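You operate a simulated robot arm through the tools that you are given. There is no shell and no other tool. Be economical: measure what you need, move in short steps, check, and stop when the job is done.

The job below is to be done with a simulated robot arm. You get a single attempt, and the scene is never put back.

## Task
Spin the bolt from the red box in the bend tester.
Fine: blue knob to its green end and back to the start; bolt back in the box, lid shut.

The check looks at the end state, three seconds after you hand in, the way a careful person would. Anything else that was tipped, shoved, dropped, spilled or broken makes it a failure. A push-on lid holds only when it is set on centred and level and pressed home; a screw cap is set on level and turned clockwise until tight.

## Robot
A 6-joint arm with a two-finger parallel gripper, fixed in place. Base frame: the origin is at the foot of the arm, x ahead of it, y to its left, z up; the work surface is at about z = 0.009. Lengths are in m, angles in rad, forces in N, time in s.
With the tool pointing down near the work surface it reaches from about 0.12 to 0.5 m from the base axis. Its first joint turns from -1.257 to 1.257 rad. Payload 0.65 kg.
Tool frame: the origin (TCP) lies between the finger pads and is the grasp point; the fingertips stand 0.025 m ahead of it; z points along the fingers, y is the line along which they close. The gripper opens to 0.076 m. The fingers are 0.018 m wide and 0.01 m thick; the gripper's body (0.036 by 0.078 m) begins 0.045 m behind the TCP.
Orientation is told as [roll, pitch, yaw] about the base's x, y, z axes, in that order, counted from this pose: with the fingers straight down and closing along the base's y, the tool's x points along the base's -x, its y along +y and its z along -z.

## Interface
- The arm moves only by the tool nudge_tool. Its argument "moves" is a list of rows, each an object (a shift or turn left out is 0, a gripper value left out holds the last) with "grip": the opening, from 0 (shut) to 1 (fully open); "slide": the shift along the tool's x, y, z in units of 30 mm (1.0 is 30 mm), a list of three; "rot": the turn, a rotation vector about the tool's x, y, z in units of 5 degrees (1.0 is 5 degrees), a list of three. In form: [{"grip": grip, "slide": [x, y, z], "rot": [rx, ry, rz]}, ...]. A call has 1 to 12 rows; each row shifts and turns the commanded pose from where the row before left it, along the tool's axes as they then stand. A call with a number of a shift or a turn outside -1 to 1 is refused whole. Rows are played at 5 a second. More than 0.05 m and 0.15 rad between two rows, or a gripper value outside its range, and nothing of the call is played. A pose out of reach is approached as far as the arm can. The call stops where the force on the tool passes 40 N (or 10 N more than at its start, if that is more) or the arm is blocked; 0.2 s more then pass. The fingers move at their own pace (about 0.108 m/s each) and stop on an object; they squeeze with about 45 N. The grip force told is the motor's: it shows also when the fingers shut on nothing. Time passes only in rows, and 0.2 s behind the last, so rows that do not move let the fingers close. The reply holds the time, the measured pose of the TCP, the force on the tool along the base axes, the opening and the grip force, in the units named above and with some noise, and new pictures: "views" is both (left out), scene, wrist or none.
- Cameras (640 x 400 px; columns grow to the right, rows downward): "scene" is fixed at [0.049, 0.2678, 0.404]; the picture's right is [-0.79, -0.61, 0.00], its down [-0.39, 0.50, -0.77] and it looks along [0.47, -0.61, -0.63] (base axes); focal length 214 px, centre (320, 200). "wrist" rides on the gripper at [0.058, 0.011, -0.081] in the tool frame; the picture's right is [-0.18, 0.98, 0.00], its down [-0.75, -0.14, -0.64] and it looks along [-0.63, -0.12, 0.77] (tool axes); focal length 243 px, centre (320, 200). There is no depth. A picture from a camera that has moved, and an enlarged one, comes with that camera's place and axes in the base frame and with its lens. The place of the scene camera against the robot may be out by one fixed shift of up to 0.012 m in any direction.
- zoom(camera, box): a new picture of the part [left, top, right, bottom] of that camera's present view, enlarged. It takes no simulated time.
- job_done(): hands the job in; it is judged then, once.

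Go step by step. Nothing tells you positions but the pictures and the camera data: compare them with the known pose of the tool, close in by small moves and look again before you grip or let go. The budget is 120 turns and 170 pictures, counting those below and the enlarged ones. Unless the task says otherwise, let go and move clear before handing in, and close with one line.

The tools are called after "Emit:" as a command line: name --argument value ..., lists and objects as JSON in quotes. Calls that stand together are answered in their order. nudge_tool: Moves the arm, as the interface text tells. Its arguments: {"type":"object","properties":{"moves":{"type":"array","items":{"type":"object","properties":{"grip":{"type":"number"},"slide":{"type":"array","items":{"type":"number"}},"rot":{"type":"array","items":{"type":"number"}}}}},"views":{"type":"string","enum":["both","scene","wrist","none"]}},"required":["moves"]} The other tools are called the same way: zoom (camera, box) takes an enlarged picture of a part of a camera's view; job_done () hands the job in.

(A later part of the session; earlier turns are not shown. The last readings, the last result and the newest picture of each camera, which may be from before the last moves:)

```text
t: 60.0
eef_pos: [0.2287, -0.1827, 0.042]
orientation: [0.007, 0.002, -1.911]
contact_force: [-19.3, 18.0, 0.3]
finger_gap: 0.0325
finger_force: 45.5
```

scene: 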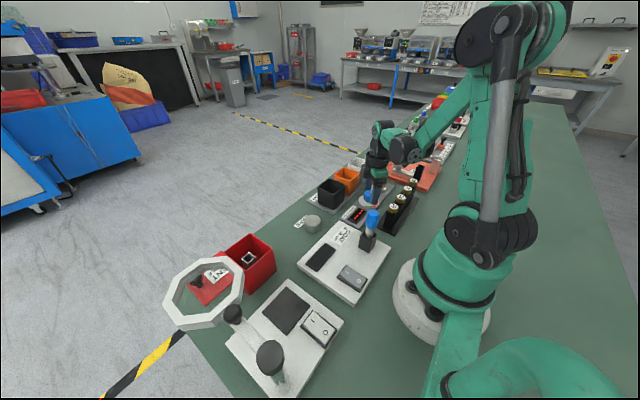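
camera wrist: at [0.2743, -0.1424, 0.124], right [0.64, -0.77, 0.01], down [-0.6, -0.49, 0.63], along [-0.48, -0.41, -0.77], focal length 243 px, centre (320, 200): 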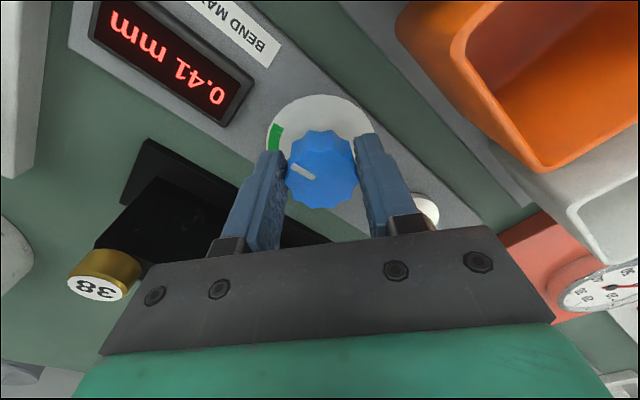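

Emit:
nudge_tool --moves '[{"slide": [0.014, -0.03, 0], "rot": [0, 0, -1]}, {"rot": [0, 0, -1]}, {"rot": [0, 0, -1]}, {"rot": [0, 0, -1]}, {}]' --views "none"

```text
t: 61.2
eef_pos: [0.2286, -0.181, 0.044]
orientation: [0.007, -0.002, -1.561]
contact_force: [-30.1, 10.1, -15.4]
finger_gap: 0.0316
finger_force: 44.7
```

Emit:
nudge_tool --moves '[{"slide": [0.013, -0.035, 0.015]}, {"rot": [0, 0, -1]}, {"rot": [0, 0, -1]}, {"rot": [0, 0, -1]}, {"rot": [0, 0, -1]}, {}]' --views "wrist"

```text
t: 62.6
eef_pos: [0.2257, -0.1812, 0.0438]
orientation: [0.003, -0.008, -1.216]
contact_force: [-31.0, -13.0, -0.9]
finger_gap: 0.0316
finger_force: 45.5
camera wrist: at [0.2162, -0.1213, 0.1228], right [0.99, 0.17, 0.01], down [0.13, -0.75, 0.65], along [0.11, -0.64, -0.76], focal length 243 px, centre (320, 200)
```

wrist: 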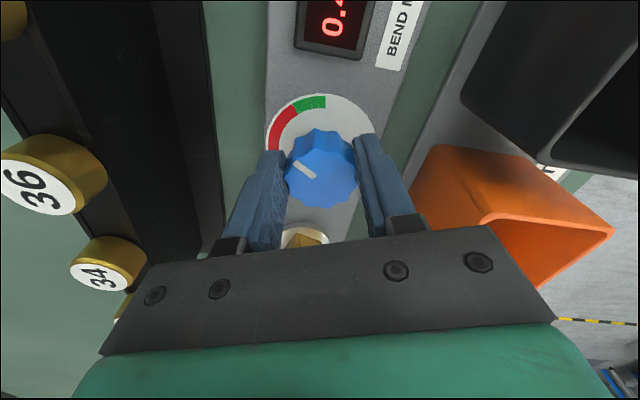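

Emit:
nudge_tool --moves '[{"slide": [-0.004, -0.037, 0]}, {"rot": [0, 0, -1]}, {"rot": [0, 0, -1]}, {"rot": [0, 0, -1]}, {"rot": [0, 0, -1]}, {}]' --views "none"

```text
t: 64.0
eef_pos: [0.2258, -0.1814, 0.0412]
orientation: [0.003, -0.007, -0.867]
contact_force: [-33.2, -10.4, -23.1]
finger_gap: 0.0313
finger_force: 45.1
```

Emit:
nudge_tool --moves '[{"slide": [0.016, -0.04, 0.012]}, {"rot": [0, 0, -1]}, {"rot": [0, 0, -1]}, {"rot": [0, 0, -1]}, {"rot": [0, 0, -1]}, {}]' --views "none"

```text
t: 65.4
eef_pos: [0.2262, -0.1835, 0.0424]
orientation: [0.0, -0.014, -0.517]
contact_force: [-9.7, -30.2, 0.0]
finger_gap: 0.0314
finger_force: 45.0
```

Emit:
nudge_tool --moves '[{"slide": [-0.01, -0.037, 0]}, {"rot": [0, 0, -1]}, {"rot": [0, 0, -1]}, {"rot": [0, 0, -1]}, {"rot": [0, 0, -1]}, {"rot": [0, 0, -1]}, {}]' --views "wrist"

```text
t: 66.5
eef_pos: [0.2235, -0.1833, 0.0416]
orientation: [-0.003, -0.01, -0.242]
contact_force: [-1.2, -1.9, 13.1]
finger_gap: 0.0315
finger_force: 45.1
stopped in row 5: the force on the tool passed its limit (the readings are from after the stop); the commanded pose is now the measured one
camera wrist: at [0.1701, -0.1574, 0.1218], right [0.41, 0.91, 0.0], down [0.69, -0.31, 0.65], along [0.59, -0.27, -0.76], focal length 243 px, centre (320, 200)
```

wrist: 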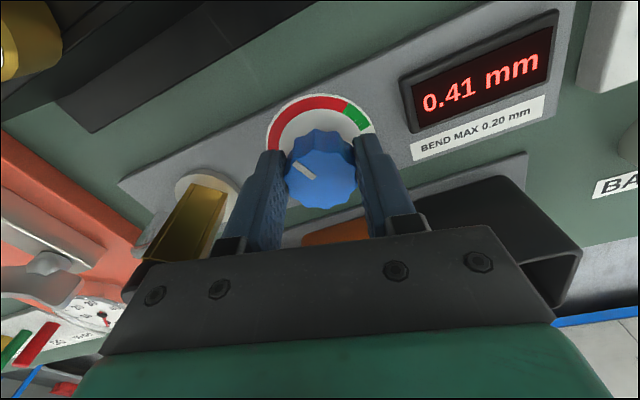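

Emit:
nudge_tool --moves '[{"slide": [0, 0, -0.01], "rot": [0, 0, -1]}, {"rot": [0, 0, -1]}, {"rot": [0, 0, -1]}, {"rot": [0, 0, -1]}, {}]' --views "none"

```text
t: 67.8
eef_pos: [0.225, -0.1857, 0.0413]
orientation: [-0.01, -0.007, 0.109]
contact_force: [1.5, -3.5, -2.9]
finger_gap: 0.0315
finger_force: 44.3
stopped in row 5: the force on the tool passed its limit (the readings are from after the stop); the commanded pose is now the measured one
```

Emit:
nudge_tool --moves '[{"slide": [0, 0, -0.01], "rot": [0, 0, -1]}, {"rot": [0, 0, -1]}, {"rot": [0, 0, -1]}, {"rot": [0, 0, -1]}, {}]' --views "wrist"

Emit:
zoom --camera "wrist" --box '[220, 60, 420, 220]'

```text
t: 69.0
eef_pos: [0.2245, -0.1859, 0.0426]
orientation: [-0.015, -0.003, 0.456]
contact_force: [3.8, -24.4, -25.4]
finger_gap: 0.0317
finger_force: 44.7
camera wrist: at [0.1671, -0.1995, 0.1224], right [-0.27, 0.96, -0.02], down [0.73, 0.21, 0.65], along [0.63, 0.16, -0.76], focal length 243 px, centre (320, 200)
```

wrist: 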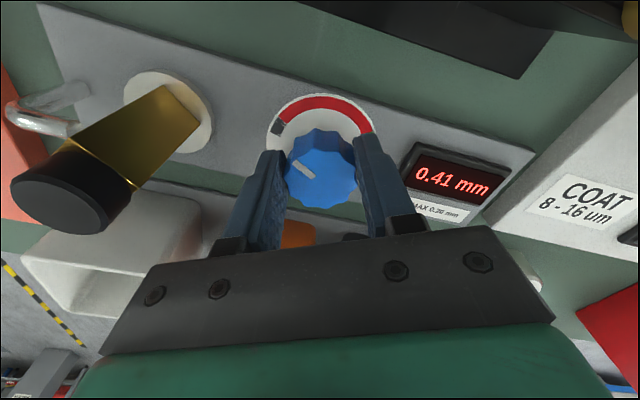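

```text
2.50 times, centred on (320, 140) of wrist
camera zoom: at [0.1671, -0.1995, 0.1224], right [-0.27, 0.96, -0.02], down [0.73, 0.21, 0.65], along [0.63, 0.16, -0.76], focal length 606 px, centre (320, 350)
```

zoom: 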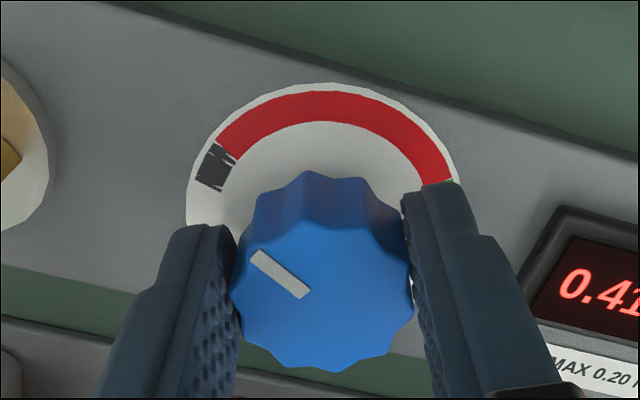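

Nearly at start. Relieve and turn the last ~22°, slightly into the stop.

Emit:
nudge_tool --moves '[{"slide": [0.013, -0.027, 0.015]}, {"rot": [0, 0, -1]}, {"rot": [0, 0, -1]}, {"rot": [0, 0, -1]}, {"rot": [0, 0, -1]}, {}]' --views "wrist"

Emit:
zoom --camera "wrist" --box '[220, 60, 420, 220]'

```text
t: 70.2
eef_pos: [0.2265, -0.1869, 0.0427]
orientation: [-0.023, -0.001, 0.801]
contact_force: [5.3, -4.5, 5.7]
finger_gap: 0.0321
finger_force: 45.2
stopped in row 6: the force on the tool passed its limit (the readings are from after the stop); the commanded pose is now the measured one
camera wrist: at [0.1758, -0.2184, 0.1225], right [-0.58, 0.82, -0.02], down [0.61, 0.45, 0.65], along [0.54, 0.36, -0.76], focal length 243 px, centre (320, 200)
```

wrist: 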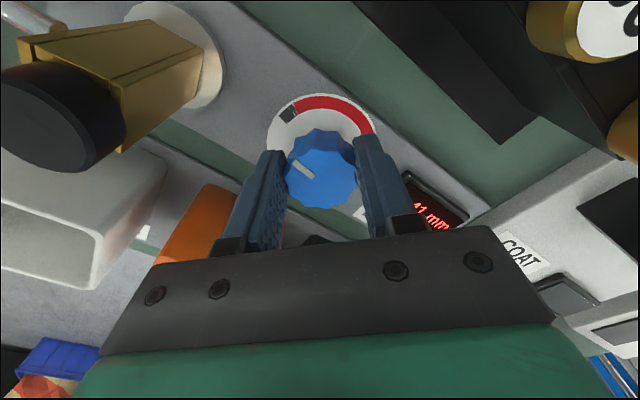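

```text
2.50 times, centred on (320, 140) of wrist
camera zoom: at [0.1758, -0.2184, 0.1225], right [-0.58, 0.82, -0.02], down [0.61, 0.45, 0.65], along [0.54, 0.36, -0.76], focal length 606 px, centre (320, 350)
```

zoom: 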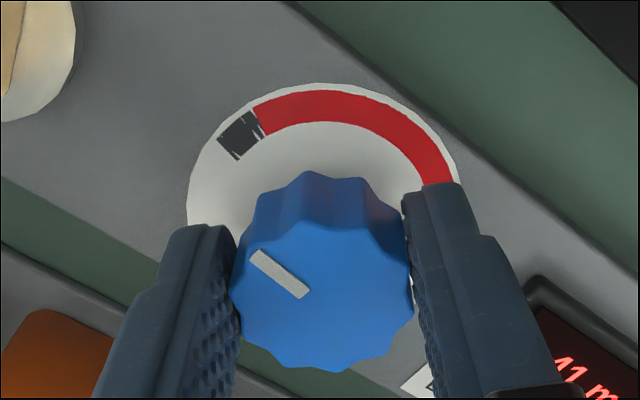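

Emit:
nudge_tool --moves '[{"rot": [0, 0, -0.8]}, {}, {"grip": 0.3}, {"grip": 0.58}, {"slide": [0, 0, -0.9]}, {"slide": [0, 0, -0.9]}, {"slide": [0, 0, -0.9]}, {"slide": [0, 0, -0.8]}, {}]' --views "wrist"

Emit:
zoom --camera "wrist" --box '[220, 50, 420, 200]'

Emit:
zoom --camera "scene" --box '[330, 150, 420, 230]'

```text
t: 72.2
eef_pos: [0.2232, -0.1847, 0.1505]
orientation: [-0.023, 0.001, 0.871]
contact_force: [-0.1, 0.8, -0.2]
finger_gap: 0.0441
finger_force: 0.2
camera wrist: at [0.1754, -0.2204, 0.2304], right [-0.63, 0.77, -0.02], down [0.58, 0.5, 0.65], along [0.51, 0.4, -0.76], focal length 243 px, centre (320, 200)
```

wrist: 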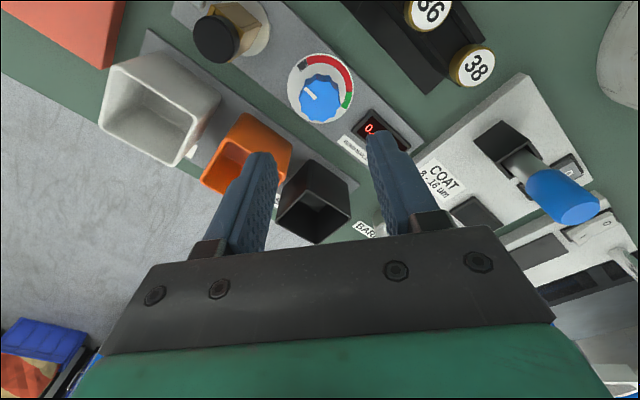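

```text
2.67 times, centred on (320, 125) of wrist
camera zoom: at [0.1754, -0.2204, 0.2304], right [-0.63, 0.77, -0.02], down [0.58, 0.5, 0.65], along [0.51, 0.4, -0.76], focal length 647 px, centre (320, 400)
```

zoom: 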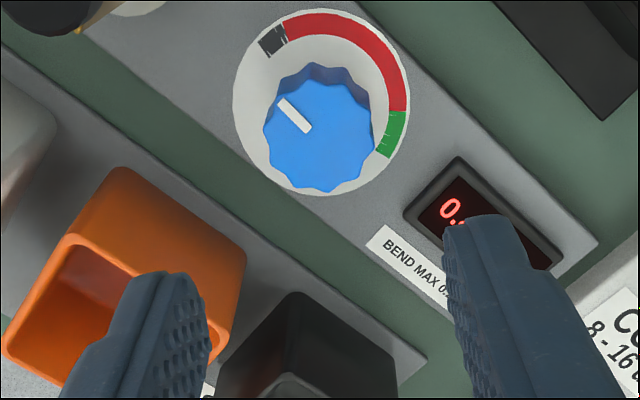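

```text
5.00 times, centred on (375, 190) of scene
camera zoom: at [0.049, 0.2678, 0.404], right [-0.79, -0.61, 0.0], down [-0.39, 0.5, -0.77], along [0.47, -0.61, -0.63], focal length 1072 px, centre (45, 250)
```

zoom: 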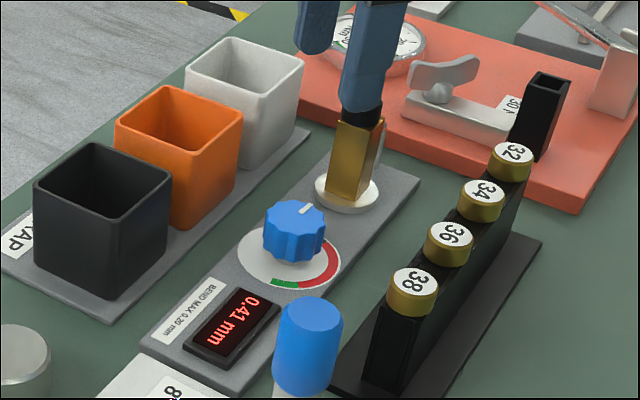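

Pointer looks back at start. Return to yaw 0, level, and compare with the original view.

Emit:
nudge_tool --moves '[{"rot": [0, 0, 1]}, {"rot": [0, 0, 1]}, {"rot": [0, 0, 1]}, {"rot": [0, 0, 1]}, {"rot": [0, 0, 1]}, {"rot": [0, 0, 1]}, {"rot": [0, 0, 1]}, {"rot": [0, 0, 1]}, {"rot": [0, 0, 1]}, {"rot": [0, 0, 0.98]}, {"slide": [-0.17, 0, 0]}, {}]' --views "wrist"

Emit:
zoom --camera "wrist" --box '[240, 50, 400, 150]'

```text
t: 74.8
eef_pos: [0.23, -0.1853, 0.1466]
orientation: [-0.015, -0.017, 0.001]
contact_force: [0.1, -0.2, -0.2]
finger_gap: 0.0439
finger_force: 0.0
camera wrist: at [0.1694, -0.1713, 0.2263], right [0.18, 0.98, -0.01], down [0.74, -0.13, 0.66], along [0.64, -0.13, -0.75], focal length 243 px, centre (320, 200)
```

wrist: 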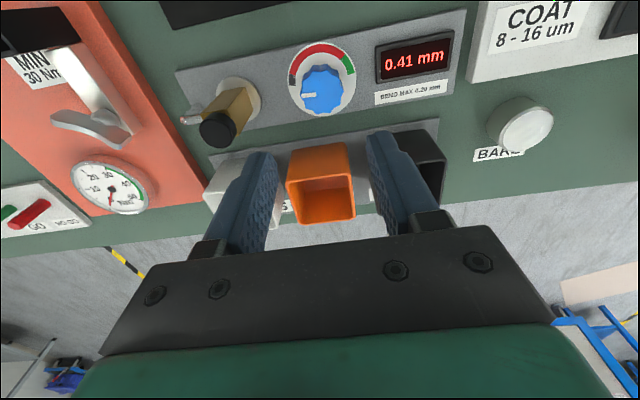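

```text
4.00 times, centred on (320, 100) of wrist
camera zoom: at [0.1694, -0.1713, 0.2263], right [0.18, 0.98, -0.01], down [0.74, -0.13, 0.66], along [0.64, -0.13, -0.75], focal length 970 px, centre (320, 600)
```

zoom: 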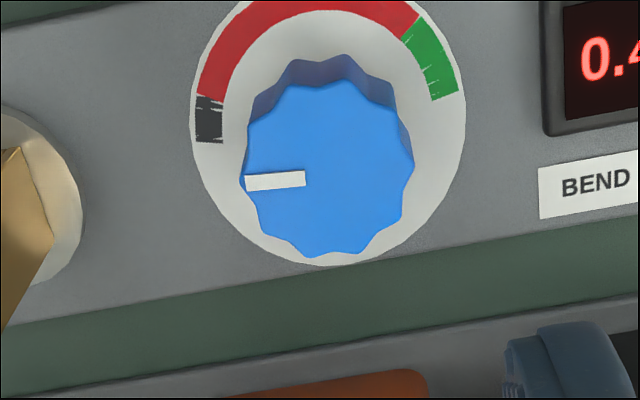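

The pointer matches the start mark; display shows 0.41 mm. Level the tool and go above the bolt.

Emit:
nudge_tool --moves '[{"rot": [-0.17, 0.2, 0], "grip": 0.45}, {"slide": [0, -0.8, 0]}, {"slide": [0, -0.8, 0]}, {"slide": [0.03, -0.77, 0]}, {}]' --views "wrist"

Emit:
zoom --camera "wrist" --box '[240, 50, 400, 150]'

```text
t: 76.0
eef_pos: [0.2295, -0.2571, 0.1469]
orientation: [-0.002, 0.001, 0.0]
contact_force: [-0.2, -0.1, -0.6]
finger_gap: 0.0344
finger_force: 0.1
camera wrist: at [0.1708, -0.2448, 0.2272], right [0.18, 0.98, 0.0], down [0.75, -0.14, 0.64], along [0.63, -0.12, -0.77], focal length 243 px, centre (320, 200)
```

wrist: 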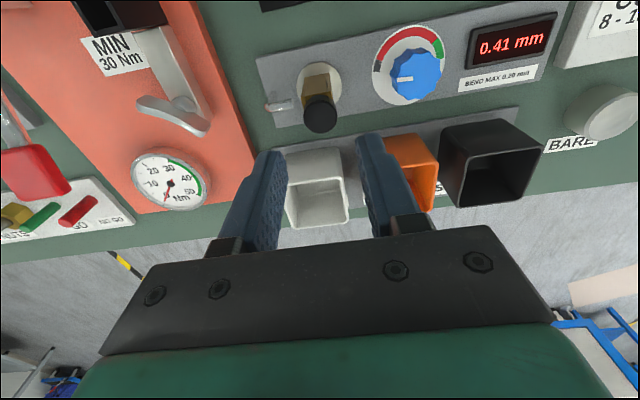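

```text
4.00 times, centred on (320, 100) of wrist
camera zoom: at [0.1708, -0.2448, 0.2272], right [0.18, 0.98, 0.0], down [0.75, -0.14, 0.64], along [0.63, -0.12, -0.77], focal length 970 px, centre (320, 600)
```

zoom: 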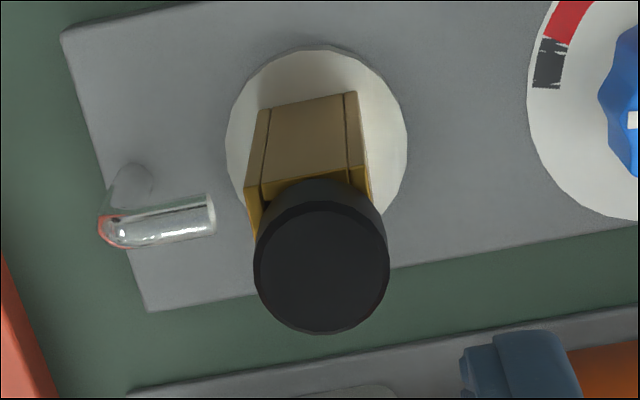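

Head at about (0.228, −0.256). Descend and grip.

Emit:
nudge_tool --moves '[{"slide": [0.03, 0.04, 0.8]}, {"slide": [0, 0, 0.8]}, {"slide": [0, 0, 0.33]}, {}, {"grip": 0}, {"grip": 0}, {"grip": 0}]' --views "wrist"

```text
t: 77.7
eef_pos: [0.2269, -0.2562, 0.0885]
orientation: [-0.002, -0.001, 0.0]
contact_force: [-1.1, -7.0, -1.0]
finger_gap: 0.0204
finger_force: 37.8
camera wrist: at [0.1669, -0.2432, 0.1701], right [0.18, 0.98, 0.0], down [0.75, -0.14, 0.64], along [0.63, -0.12, -0.77], focal length 243 px, centre (320, 200)
```

wrist: 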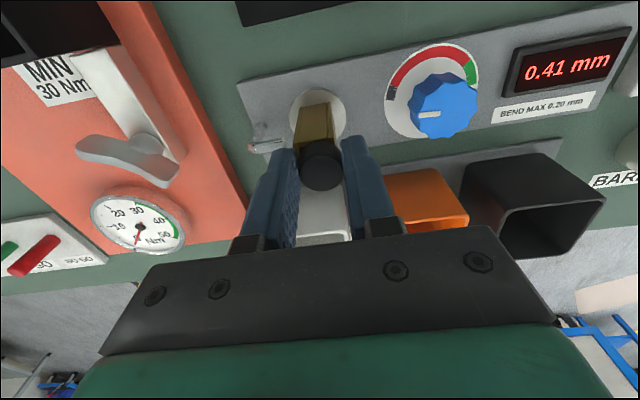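

Gripped (20.4 mm). Lift straight out.

Emit:
nudge_tool --moves '[{"slide": [0, -0.01, -0.5]}, {"slide": [0, 0, -0.7]}, {"slide": [0, 0, -0.9]}, {"slide": [0, 0, -0.9]}, {"slide": [0, 0, -0.9]}, {"slide": [0, 0, -0.9]}, {"slide": [0, 0, -0.9]}, {}]'

Emit:
zoom --camera "wrist" --box '[220, 60, 420, 200]'

```text
t: 79.5
eef_pos: [0.2259, -0.2558, 0.2595]
orientation: [-0.002, -0.001, -0.001]
contact_force: [-0.3, 0.3, 0.3]
finger_gap: 0.0205
finger_force: 38.0
camera wrist: at [0.1678, -0.2434, 0.3397], right [0.18, 0.98, 0.0], down [0.75, -0.14, 0.64], along [0.63, -0.12, -0.77], focal length 243 px, centre (320, 200)
```

scene: 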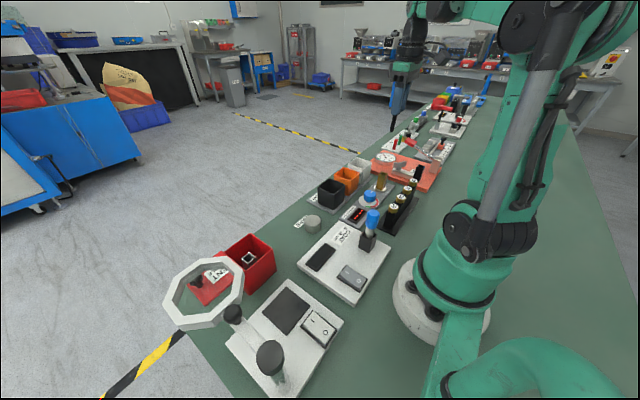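
wrist: 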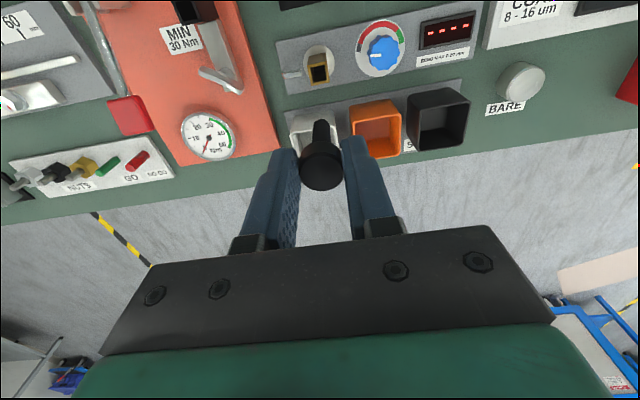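

```text
2.86 times, centred on (320, 130) of wrist
camera zoom: at [0.1678, -0.2434, 0.3397], right [0.18, 0.98, 0.0], down [0.75, -0.14, 0.64], along [0.63, -0.12, -0.77], focal length 693 px, centre (320, 400)
```

zoom: 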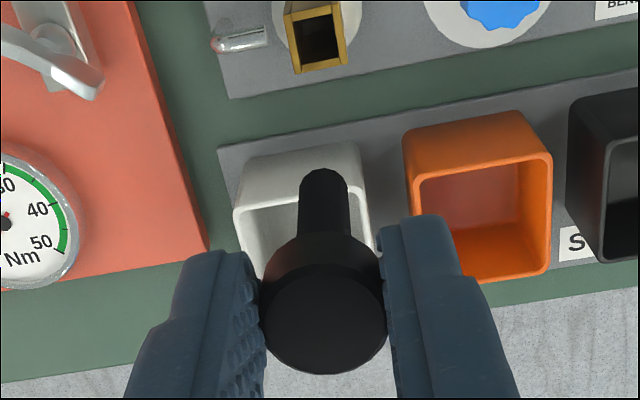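

Carry the bolt back toward the box, then turn to yaw 90°.

Emit:
nudge_tool --moves '[{"slide": [-0.15, 1, 0]}, {"slide": [-0.15, 1, 0]}, {"slide": [-0.15, 1, 0]}, {"slide": [-0.15, 1, 0]}, {"slide": [-0.15, 1, 0]}, {"slide": [-0.25, 1, 0]}, {"slide": [-0.25, 1, 0]}, {"slide": [-0.25, 1, 0]}, {"slide": [-0.25, 1, 0]}, {"slide": [-0.25, 1, 0]}, {"slide": [-0.25, 1, 0]}, {"slide": [-0.25, 1, 0]}]' --views "none"

Emit:
nudge_tool --moves '[{"slide": [-0.15, 1, 0]}, {"slide": [-0.1, 0.85, 0]}, {"rot": [0, 0, -1]}, {"rot": [0, 0, -1]}, {"rot": [0, 0, -1]}, {"rot": [0, 0, -1]}, {"rot": [0, 0, -1]}, {"rot": [0, 0, -1]}, {"rot": [0, 0, -1]}, {"rot": [0, 0, -1]}, {"rot": [0, 0, -1]}, {"rot": [0, 0, -1]}]' --views "none"

Emit:
nudge_tool --moves '[{"rot": [0, 0, -1]}, {"rot": [0, 0, -1]}, {"rot": [0, 0, -1]}, {"rot": [0, 0, -1]}, {"rot": [0, 0, -1]}, {"rot": [0, 0, -1]}, {"rot": [0, 0, -1]}, {"rot": [0, 0, -1]}, {}]' --views "wrist"

```text
t: 82.0
eef_pos: [0.3006, 0.1064, 0.2606]
orientation: [-0.003, 0.001, 0.0]
contact_force: [-0.4, -0.8, -0.4]
finger_gap: 0.0204
finger_force: 37.5
```

```text
t: 84.7
eef_pos: [0.3104, 0.1597, 0.2601]
orientation: [0.0, 0.002, 0.876]
contact_force: [1.0, -0.1, -1.8]
finger_gap: 0.0202
finger_force: 37.5
```

```text
t: 86.7
eef_pos: [0.3094, 0.1592, 0.2605]
orientation: [0.0, 0.0, 1.572]
contact_force: [-0.3, 0.0, 0.2]
finger_gap: 0.0205
finger_force: 37.7
camera wrist: at [0.2986, 0.1033, 0.341], right [-0.98, 0.18, 0.0], down [0.14, 0.75, 0.64], along [0.12, 0.63, -0.77], focal length 243 px, centre (320, 200)
```

wrist: 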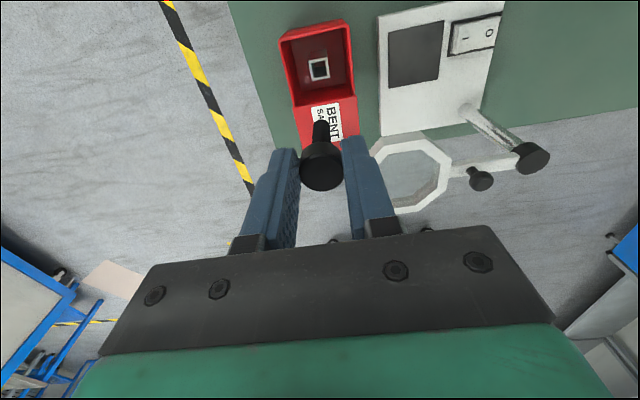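

Emit:
nudge_tool --moves '[{"slide": [-0.05, 0, 0.9]}, {"slide": [0, 0, 0.9]}, {"slide": [0, 0, 0.9]}, {"slide": [0, 0, 0.9]}, {"slide": [0, 0, 0.5]}, {}]'

Emit:
zoom --camera "wrist" --box '[240, 50, 400, 200]'

Emit:
zoom --camera "scene" --box '[190, 200, 290, 300]'

```text
t: 88.0
eef_pos: [0.3069, 0.1609, 0.1338]
orientation: [-0.001, 0.003, 1.57]
contact_force: [-0.2, 0.4, -0.3]
finger_gap: 0.0203
finger_force: 37.5
camera wrist: at [0.2973, 0.1043, 0.2157], right [-0.98, 0.18, 0.0], down [0.14, 0.75, 0.64], along [0.12, 0.63, -0.77], focal length 243 px, centre (320, 200)
```

scene: 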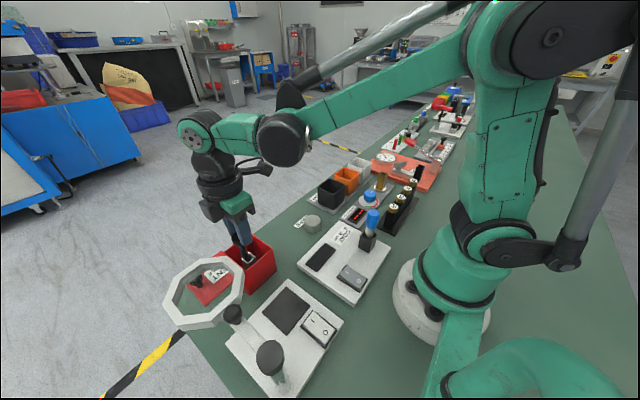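
wrist: 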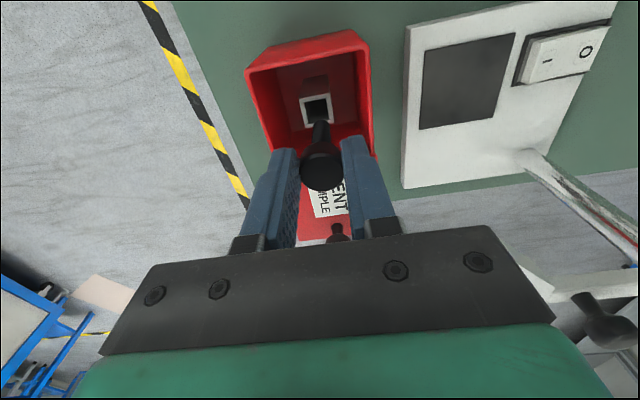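

```text
2.67 times, centred on (320, 125) of wrist
camera zoom: at [0.2973, 0.1043, 0.2157], right [-0.98, 0.18, 0.0], down [0.14, 0.75, 0.64], along [0.12, 0.63, -0.77], focal length 647 px, centre (320, 400)
```

zoom: 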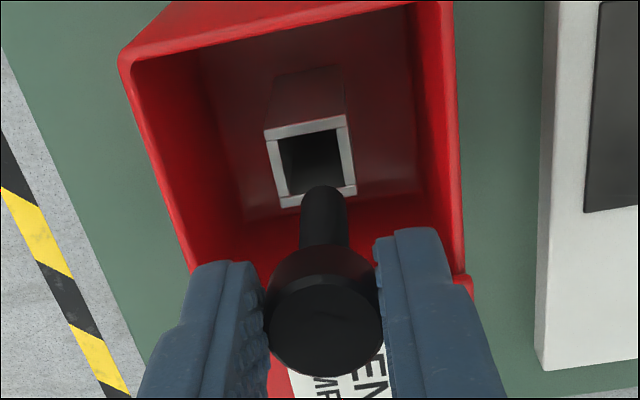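

```text
4.00 times, centred on (240, 250) of scene
camera zoom: at [0.049, 0.2678, 0.4039], right [-0.79, -0.61, 0.0], down [-0.39, 0.5, -0.77], along [0.47, -0.61, -0.63], focal length 858 px, centre (640, 0)
```

zoom: 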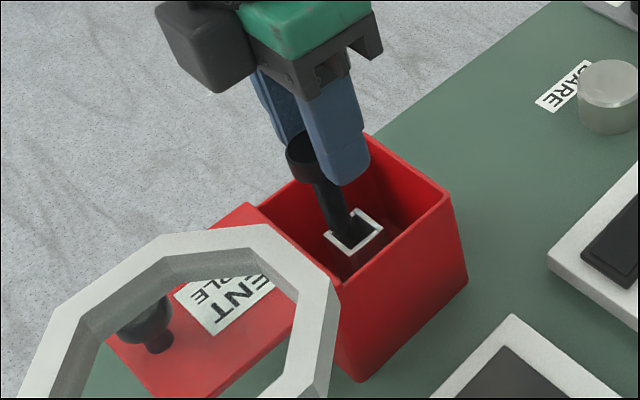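

Emit:
nudge_tool --moves '[{"slide": [-0.06, -0.04, 0.2]}, {"slide": [0, 0, 0.2]}, {"slide": [0, 0, 0.2]}, {"slide": [0, 0, 0.2]}, {}]'

Emit:
zoom --camera "wrist" --box '[240, 50, 400, 200]'

```text
t: 89.0
eef_pos: [0.3117, 0.165, 0.117]
orientation: [0.0, 0.002, 1.572]
contact_force: [0.0, -1.2, 23.1]
finger_gap: 0.0205
finger_force: 38.1
stopped in row 4: the force on the tool passed its limit (the readings are from after the stop); the commanded pose is now the measured one
camera wrist: at [0.2996, 0.1072, 0.1973], right [-0.98, 0.18, 0.0], down [0.14, 0.75, 0.64], along [0.12, 0.63, -0.77], focal length 243 px, centre (320, 200)
```

scene: 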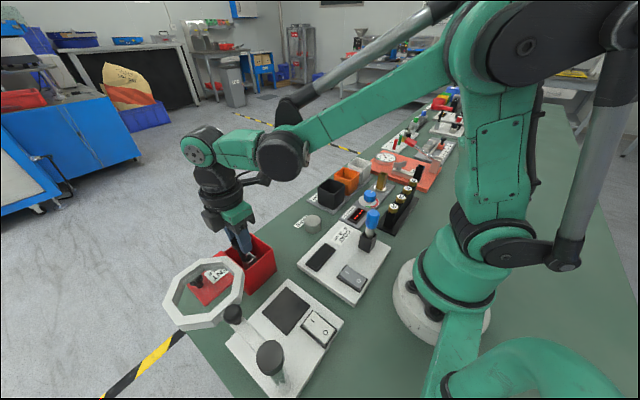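
wrist: 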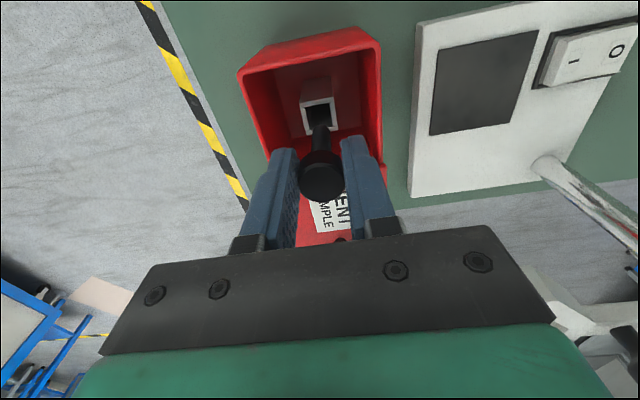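

```text
2.67 times, centred on (320, 125) of wrist
camera zoom: at [0.2996, 0.1072, 0.1973], right [-0.98, 0.18, 0.0], down [0.14, 0.75, 0.64], along [0.12, 0.63, -0.77], focal length 647 px, centre (320, 400)
```

zoom: 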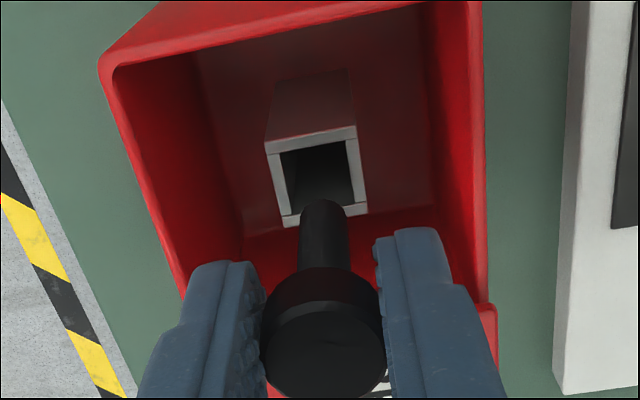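

The tip landed on the +y rim. Raise slightly, shift −y 4 mm and retry.

Emit:
nudge_tool --moves '[{"slide": [0, 0, -0.2]}, {"slide": [0.13, 0.03, 0]}, {}]' --views "wrist"

Emit:
zoom --camera "wrist" --box '[240, 50, 400, 200]'

```text
t: 89.8
eef_pos: [0.3092, 0.1596, 0.1229]
orientation: [0.001, 0.002, 1.571]
contact_force: [-0.6, 1.2, -1.6]
finger_gap: 0.0201
finger_force: 38.1
camera wrist: at [0.2986, 0.1026, 0.2027], right [-0.98, 0.18, 0.0], down [0.14, 0.75, 0.64], along [0.12, 0.63, -0.77], focal length 243 px, centre (320, 200)
```

wrist: 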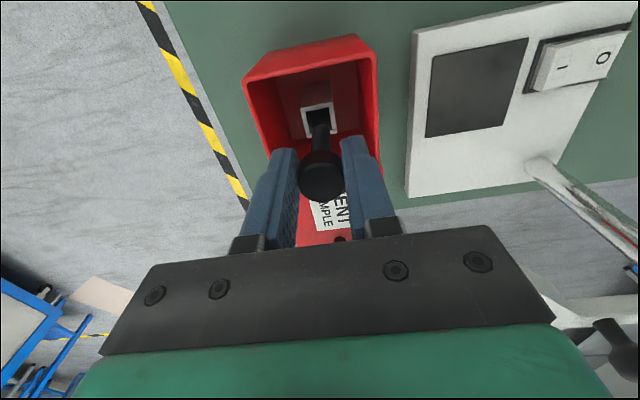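

```text
2.67 times, centred on (320, 125) of wrist
camera zoom: at [0.2986, 0.1026, 0.2027], right [-0.98, 0.18, 0.0], down [0.14, 0.75, 0.64], along [0.12, 0.63, -0.77], focal length 647 px, centre (320, 400)
```

zoom: 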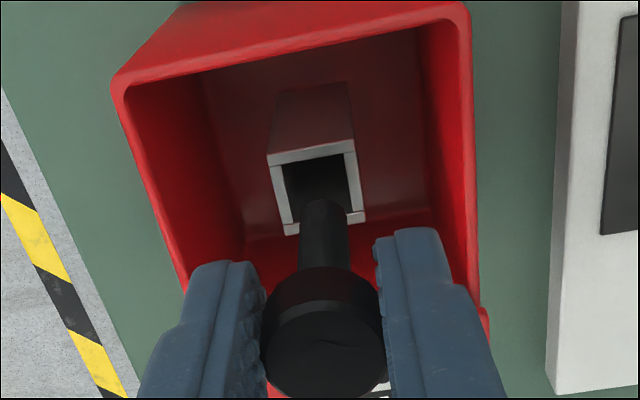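

Two-view estimate puts the sleeve hole at about (0.3107, 0.1595, 0.06). Try descending here.

Emit:
nudge_tool --moves '[{"slide": [0, -0.03, 0.15]}, {"slide": [0, 0, 0.15]}, {"slide": [0, 0, 0.15]}, {}]' --views "wrist"

Emit:
zoom --camera "wrist" --box '[240, 50, 400, 200]'

Emit:
zoom --camera "scene" --box '[210, 220, 280, 290]'

```text
t: 90.3
eef_pos: [0.3099, 0.1606, 0.117]
orientation: [0.004, 0.002, 1.571]
contact_force: [-0.7, -0.8, 21.4]
finger_gap: 0.0204
finger_force: 37.7
stopped in row 2: the force on the tool passed its limit (the readings are from after the stop); the commanded pose is now the measured one
camera wrist: at [0.2998, 0.1035, 0.1973], right [-0.98, 0.18, 0.0], down [0.14, 0.75, 0.64], along [0.12, 0.63, -0.77], focal length 243 px, centre (320, 200)
```

wrist: 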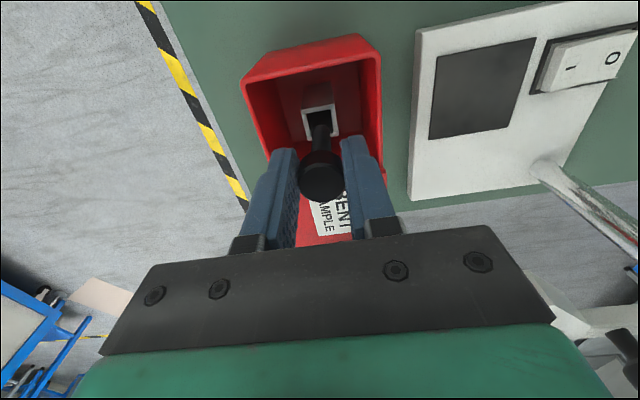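

```text
2.67 times, centred on (320, 125) of wrist
camera zoom: at [0.2998, 0.1035, 0.1973], right [-0.98, 0.18, 0.0], down [0.14, 0.75, 0.64], along [0.12, 0.63, -0.77], focal length 647 px, centre (320, 400)
```

zoom: 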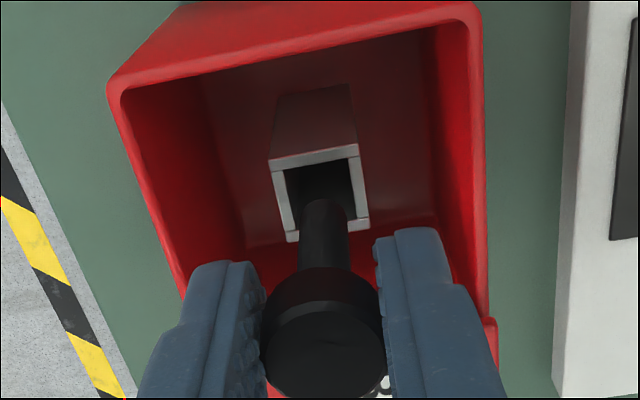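

```text
5.71 times, centred on (245, 255) of scene
camera zoom: at [0.049, 0.2678, 0.404], right [-0.79, -0.61, 0.0], down [-0.39, 0.5, -0.77], along [0.47, -0.61, -0.63], focal length 1226 px, centre (749, -114)
```

zoom: 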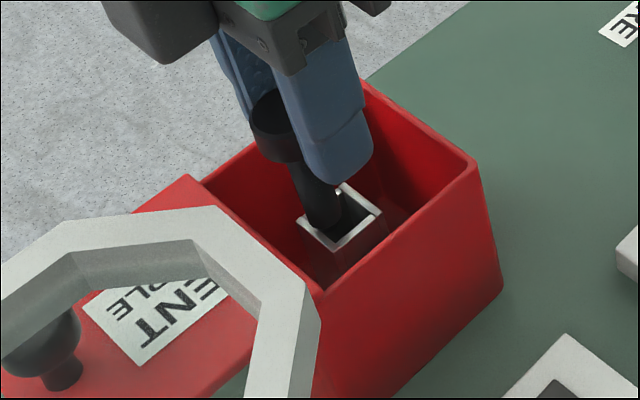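

Scene view shows the tip still on the +y rim. Raise and shift another 4 mm toward −y.

Emit:
nudge_tool --moves '[{"slide": [0, 0, -0.15]}, {"slide": [0.14, 0, 0]}, {}, {"slide": [0, 0, 0.15]}, {"slide": [0, 0, 0.15]}, {}]' --views "wrist"

Emit:
zoom --camera "wrist" --box '[240, 50, 400, 200]'

Emit:
zoom --camera "scene" --box '[210, 220, 280, 290]'

```text
t: 91.8
eef_pos: [0.3109, 0.1546, 0.1121]
orientation: [0.003, 0.001, 1.572]
contact_force: [0.0, 0.0, -0.3]
finger_gap: 0.0204
finger_force: 37.6
camera wrist: at [0.2997, 0.0988, 0.1926], right [-0.98, 0.18, 0.0], down [0.14, 0.75, 0.64], along [0.12, 0.63, -0.77], focal length 243 px, centre (320, 200)
```

wrist: 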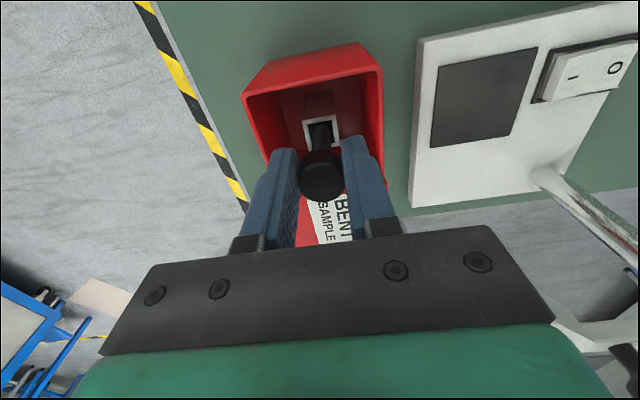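

```text
2.67 times, centred on (320, 125) of wrist
camera zoom: at [0.2997, 0.0988, 0.1926], right [-0.98, 0.18, 0.0], down [0.14, 0.75, 0.64], along [0.12, 0.63, -0.77], focal length 647 px, centre (320, 400)
```

zoom: 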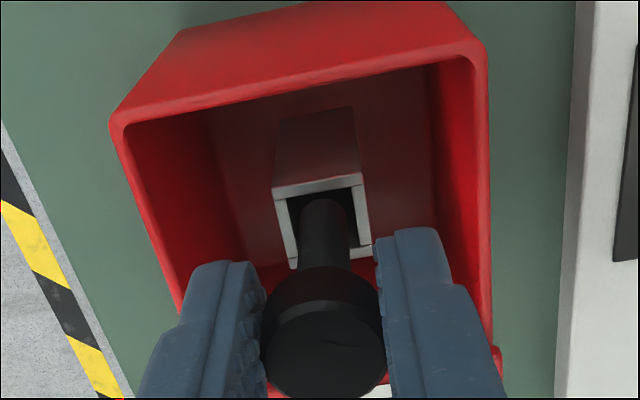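

```text
5.71 times, centred on (245, 255) of scene
camera zoom: at [0.049, 0.2678, 0.4039], right [-0.79, -0.61, 0.0], down [-0.39, 0.5, -0.77], along [0.47, -0.61, -0.63], focal length 1226 px, centre (749, -114)
```

zoom: 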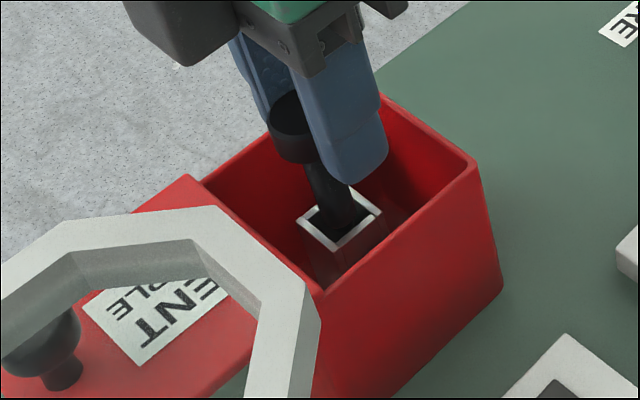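

The tip is in the hole. The bolt is tilted slightly in the grip, so I'll drift back toward y≈0.160 while lowering.

Emit:
nudge_tool --moves '[{"slide": [-0.02, 0, 0.15]}, {"slide": [-0.03, 0, 0.15]}, {"slide": [-0.03, 0, 0.15]}, {}]' --views "none"

```text
t: 92.8
eef_pos: [0.3095, 0.157, 0.0983]
orientation: [0.003, 0.003, 1.57]
contact_force: [-0.1, 0.1, 0.1]
finger_gap: 0.0202
finger_force: 37.2
```

Emit:
nudge_tool --moves '[{"slide": [-0.02, 0, 0.15]}, {"slide": [-0.02, 0, 0.15]}, {"slide": [-0.02, 0, 0.15]}, {}]' --views "wrist"

Emit:
zoom --camera "wrist" --box '[240, 50, 400, 200]'

Emit:
zoom --camera "scene" --box '[210, 220, 280, 290]'

```text
t: 93.8
eef_pos: [0.3108, 0.1585, 0.0843]
orientation: [0.002, 0.004, 1.571]
contact_force: [1.6, -22.1, 1.4]
finger_gap: 0.0206
finger_force: 37.7
camera wrist: at [0.2993, 0.1026, 0.1653], right [-0.98, 0.18, 0.0], down [0.14, 0.76, 0.64], along [0.12, 0.63, -0.77], focal length 243 px, centre (320, 200)
```

wrist: 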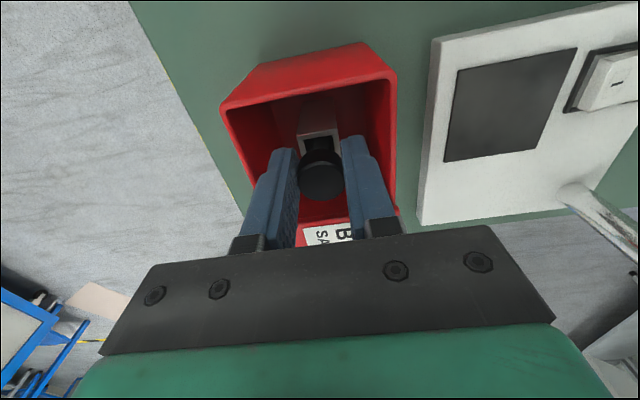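

```text
2.67 times, centred on (320, 125) of wrist
camera zoom: at [0.2993, 0.1026, 0.1653], right [-0.98, 0.18, 0.0], down [0.14, 0.76, 0.64], along [0.12, 0.63, -0.77], focal length 647 px, centre (320, 400)
```

zoom: 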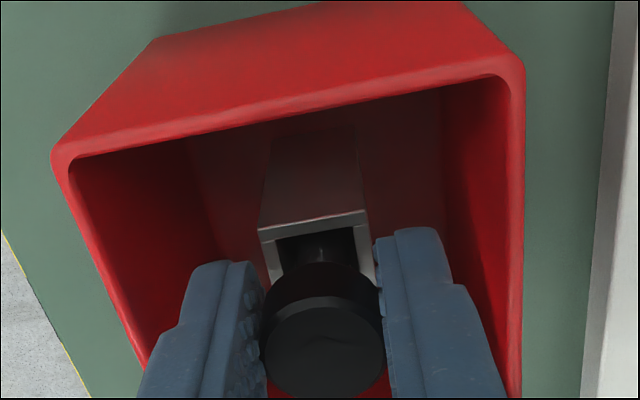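

```text
5.71 times, centred on (245, 255) of scene
camera zoom: at [0.049, 0.2678, 0.404], right [-0.79, -0.61, 0.0], down [-0.39, 0.5, -0.77], along [0.47, -0.61, -0.63], focal length 1226 px, centre (749, -114)
```

zoom: 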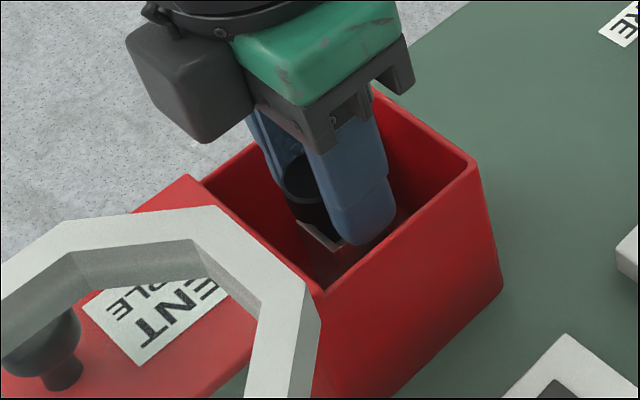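

Emit:
nudge_tool --moves '[{"slide": [0.06, 0, 0]}, {"slide": [0, 0, 0.12]}, {"slide": [0, 0, 0.1]}, {}]' --views "none"

```text
t: 94.7
eef_pos: [0.3116, 0.1586, 0.0794]
orientation: [0.005, 0.0, 1.572]
contact_force: [-0.7, 0.8, 8.9]
finger_gap: 0.0205
finger_force: 37.8
stopped in row 4: the force on the tool passed its limit (the readings are from after the stop); the commanded pose is now the measured one
```

Contact at the expected seat depth. Release and lift to check.

Emit:
nudge_tool --moves '[{"grip": 0.35}, {"grip": 0.42}, {}, {"slide": [0, 0, -0.6]}, {"slide": [0, 0, -0.8]}, {"slide": [0, 0, -0.8]}, {}]'

Emit:
zoom --camera "wrist" --box '[240, 40, 400, 150]'

Emit:
zoom --camera "scene" --box '[190, 210, 290, 300]'

```text
t: 96.3
eef_pos: [0.3105, 0.1589, 0.142]
orientation: [0.005, -0.001, 1.573]
contact_force: [0.4, 0.8, -0.8]
finger_gap: 0.0317
finger_force: 0.0
camera wrist: at [0.2997, 0.1012, 0.2232], right [-0.98, 0.18, 0.0], down [0.14, 0.75, 0.64], along [0.11, 0.63, -0.77], focal length 243 px, centre (320, 200)
```

scene: 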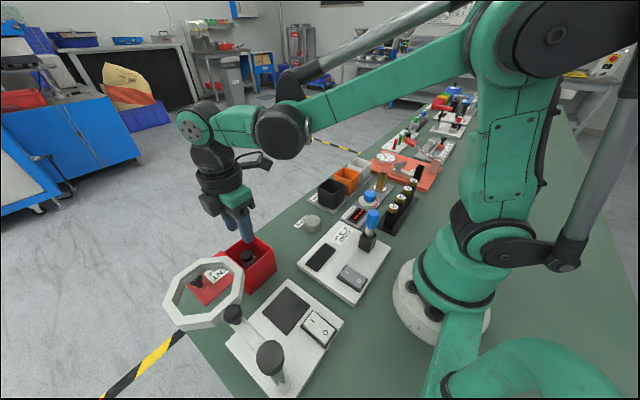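
wrist: 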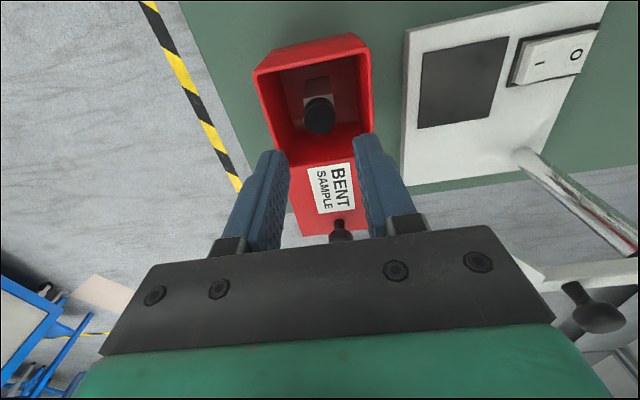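

```text
3.64 times, centred on (320, 95) of wrist
camera zoom: at [0.2997, 0.1012, 0.2232], right [-0.98, 0.18, 0.0], down [0.14, 0.75, 0.64], along [0.11, 0.63, -0.77], focal length 882 px, centre (320, 582)
```

zoom: 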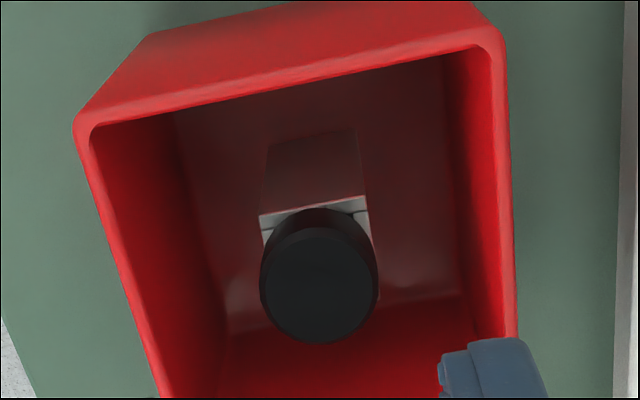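

```text
4.44 times, centred on (240, 255) of scene
camera zoom: at [0.049, 0.2678, 0.404], right [-0.79, -0.61, 0.0], down [-0.39, 0.5, -0.77], along [0.47, -0.61, -0.63], focal length 953 px, centre (676, -44)
```

zoom: 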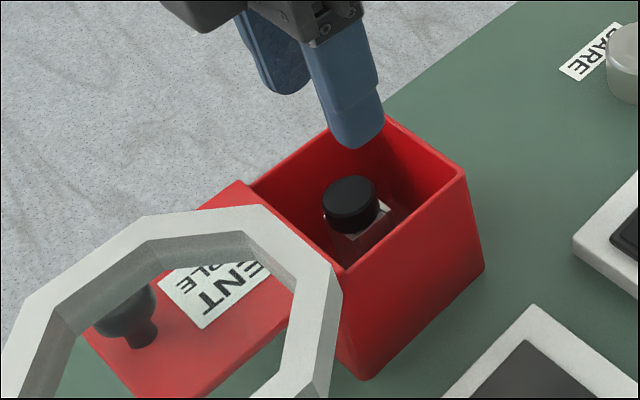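

Bolt is back as it was. Now close the lid: go beyond the knob (+y side) with closed fingers, tilted away from the ring.

Emit:
nudge_tool --moves '[{"slide": [0, -0.25, -0.9], "grip": 0}, {"slide": [0, 0, -0.9]}, {"rot": [-1, 0, 0]}, {"rot": [-1, 0, 0]}, {"rot": [-1, 0, 0]}, {"rot": [-1, 0, 0]}, {"slide": [-0.85, 0, 0]}, {"slide": [-0.85, 0, 0]}, {"slide": [-0.85, 0, 0]}, {"slide": [-0.85, 0, 0]}, {"slide": [-0.85, 0, 0]}, {}]'

```text
t: 98.9
eef_pos: [0.316, 0.2849, 0.199]
orientation: [0.353, 0.0, 1.572]
contact_force: [1.3, 0.3, 0.1]
finger_gap: 0.0
finger_force: 23.5
camera wrist: at [0.3339, 0.2287, 0.2783], right [-0.92, 0.18, 0.34], down [0.35, 0.75, 0.55], along [-0.15, 0.63, -0.76], focal length 243 px, centre (320, 200)
```

scene: 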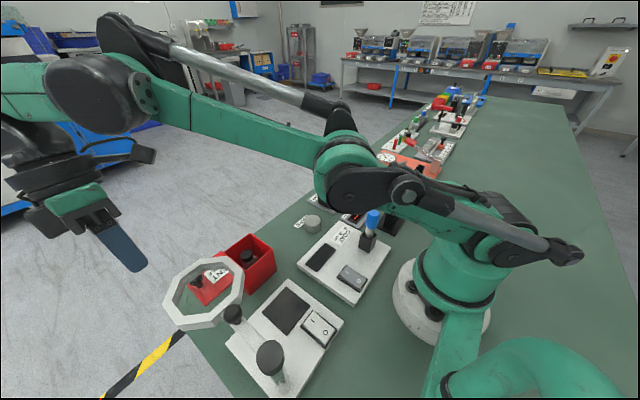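
wrist: 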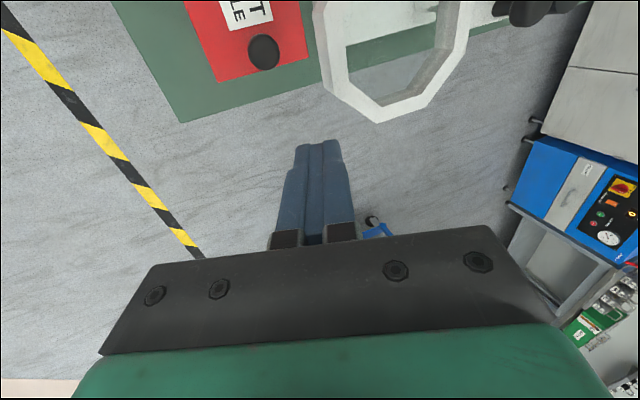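

Emit:
nudge_tool --moves '[{"slide": [0, -0.33, 0.92]}, {"slide": [0, -0.33, 0.92]}, {"slide": [0, -0.33, 0.92]}, {}]'

Emit:
zoom --camera "scene" --box '[130, 200, 290, 320]'

```text
t: 99.9
eef_pos: [0.3167, 0.2863, 0.1113]
orientation: [0.355, 0.001, 1.573]
contact_force: [-0.2, -0.9, 0.4]
finger_gap: 0.0
finger_force: 23.5
camera wrist: at [0.3355, 0.2297, 0.1907], right [-0.92, 0.18, 0.34], down [0.35, 0.75, 0.55], along [-0.16, 0.63, -0.76], focal length 243 px, centre (320, 200)
```

scene: 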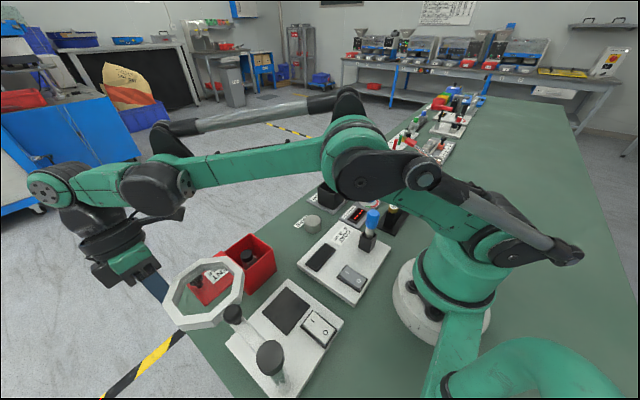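
wrist: 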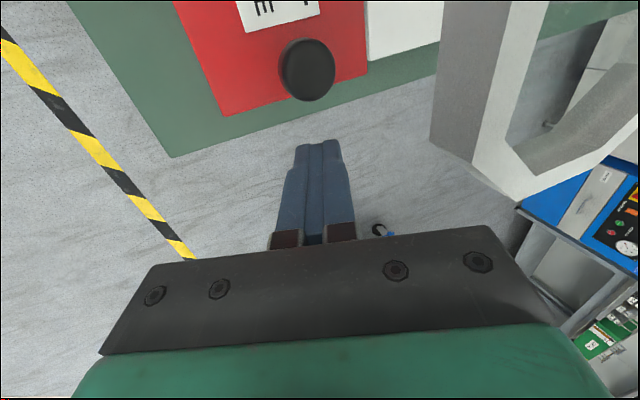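

```text
3.33 times, centred on (210, 260) of scene
camera zoom: at [0.049, 0.2678, 0.404], right [-0.79, -0.61, 0.0], down [-0.39, 0.5, -0.77], along [0.47, -0.61, -0.63], focal length 715 px, centre (687, 0)
```

zoom: 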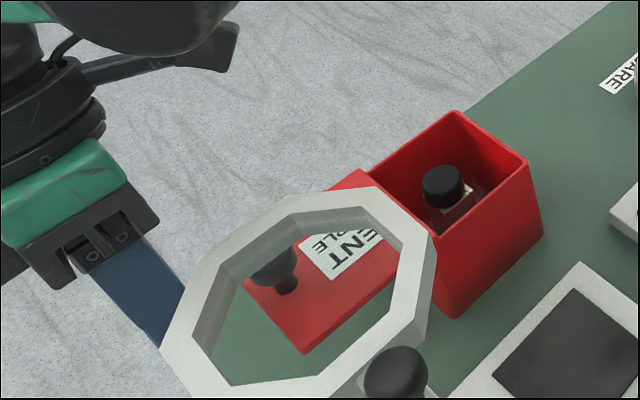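

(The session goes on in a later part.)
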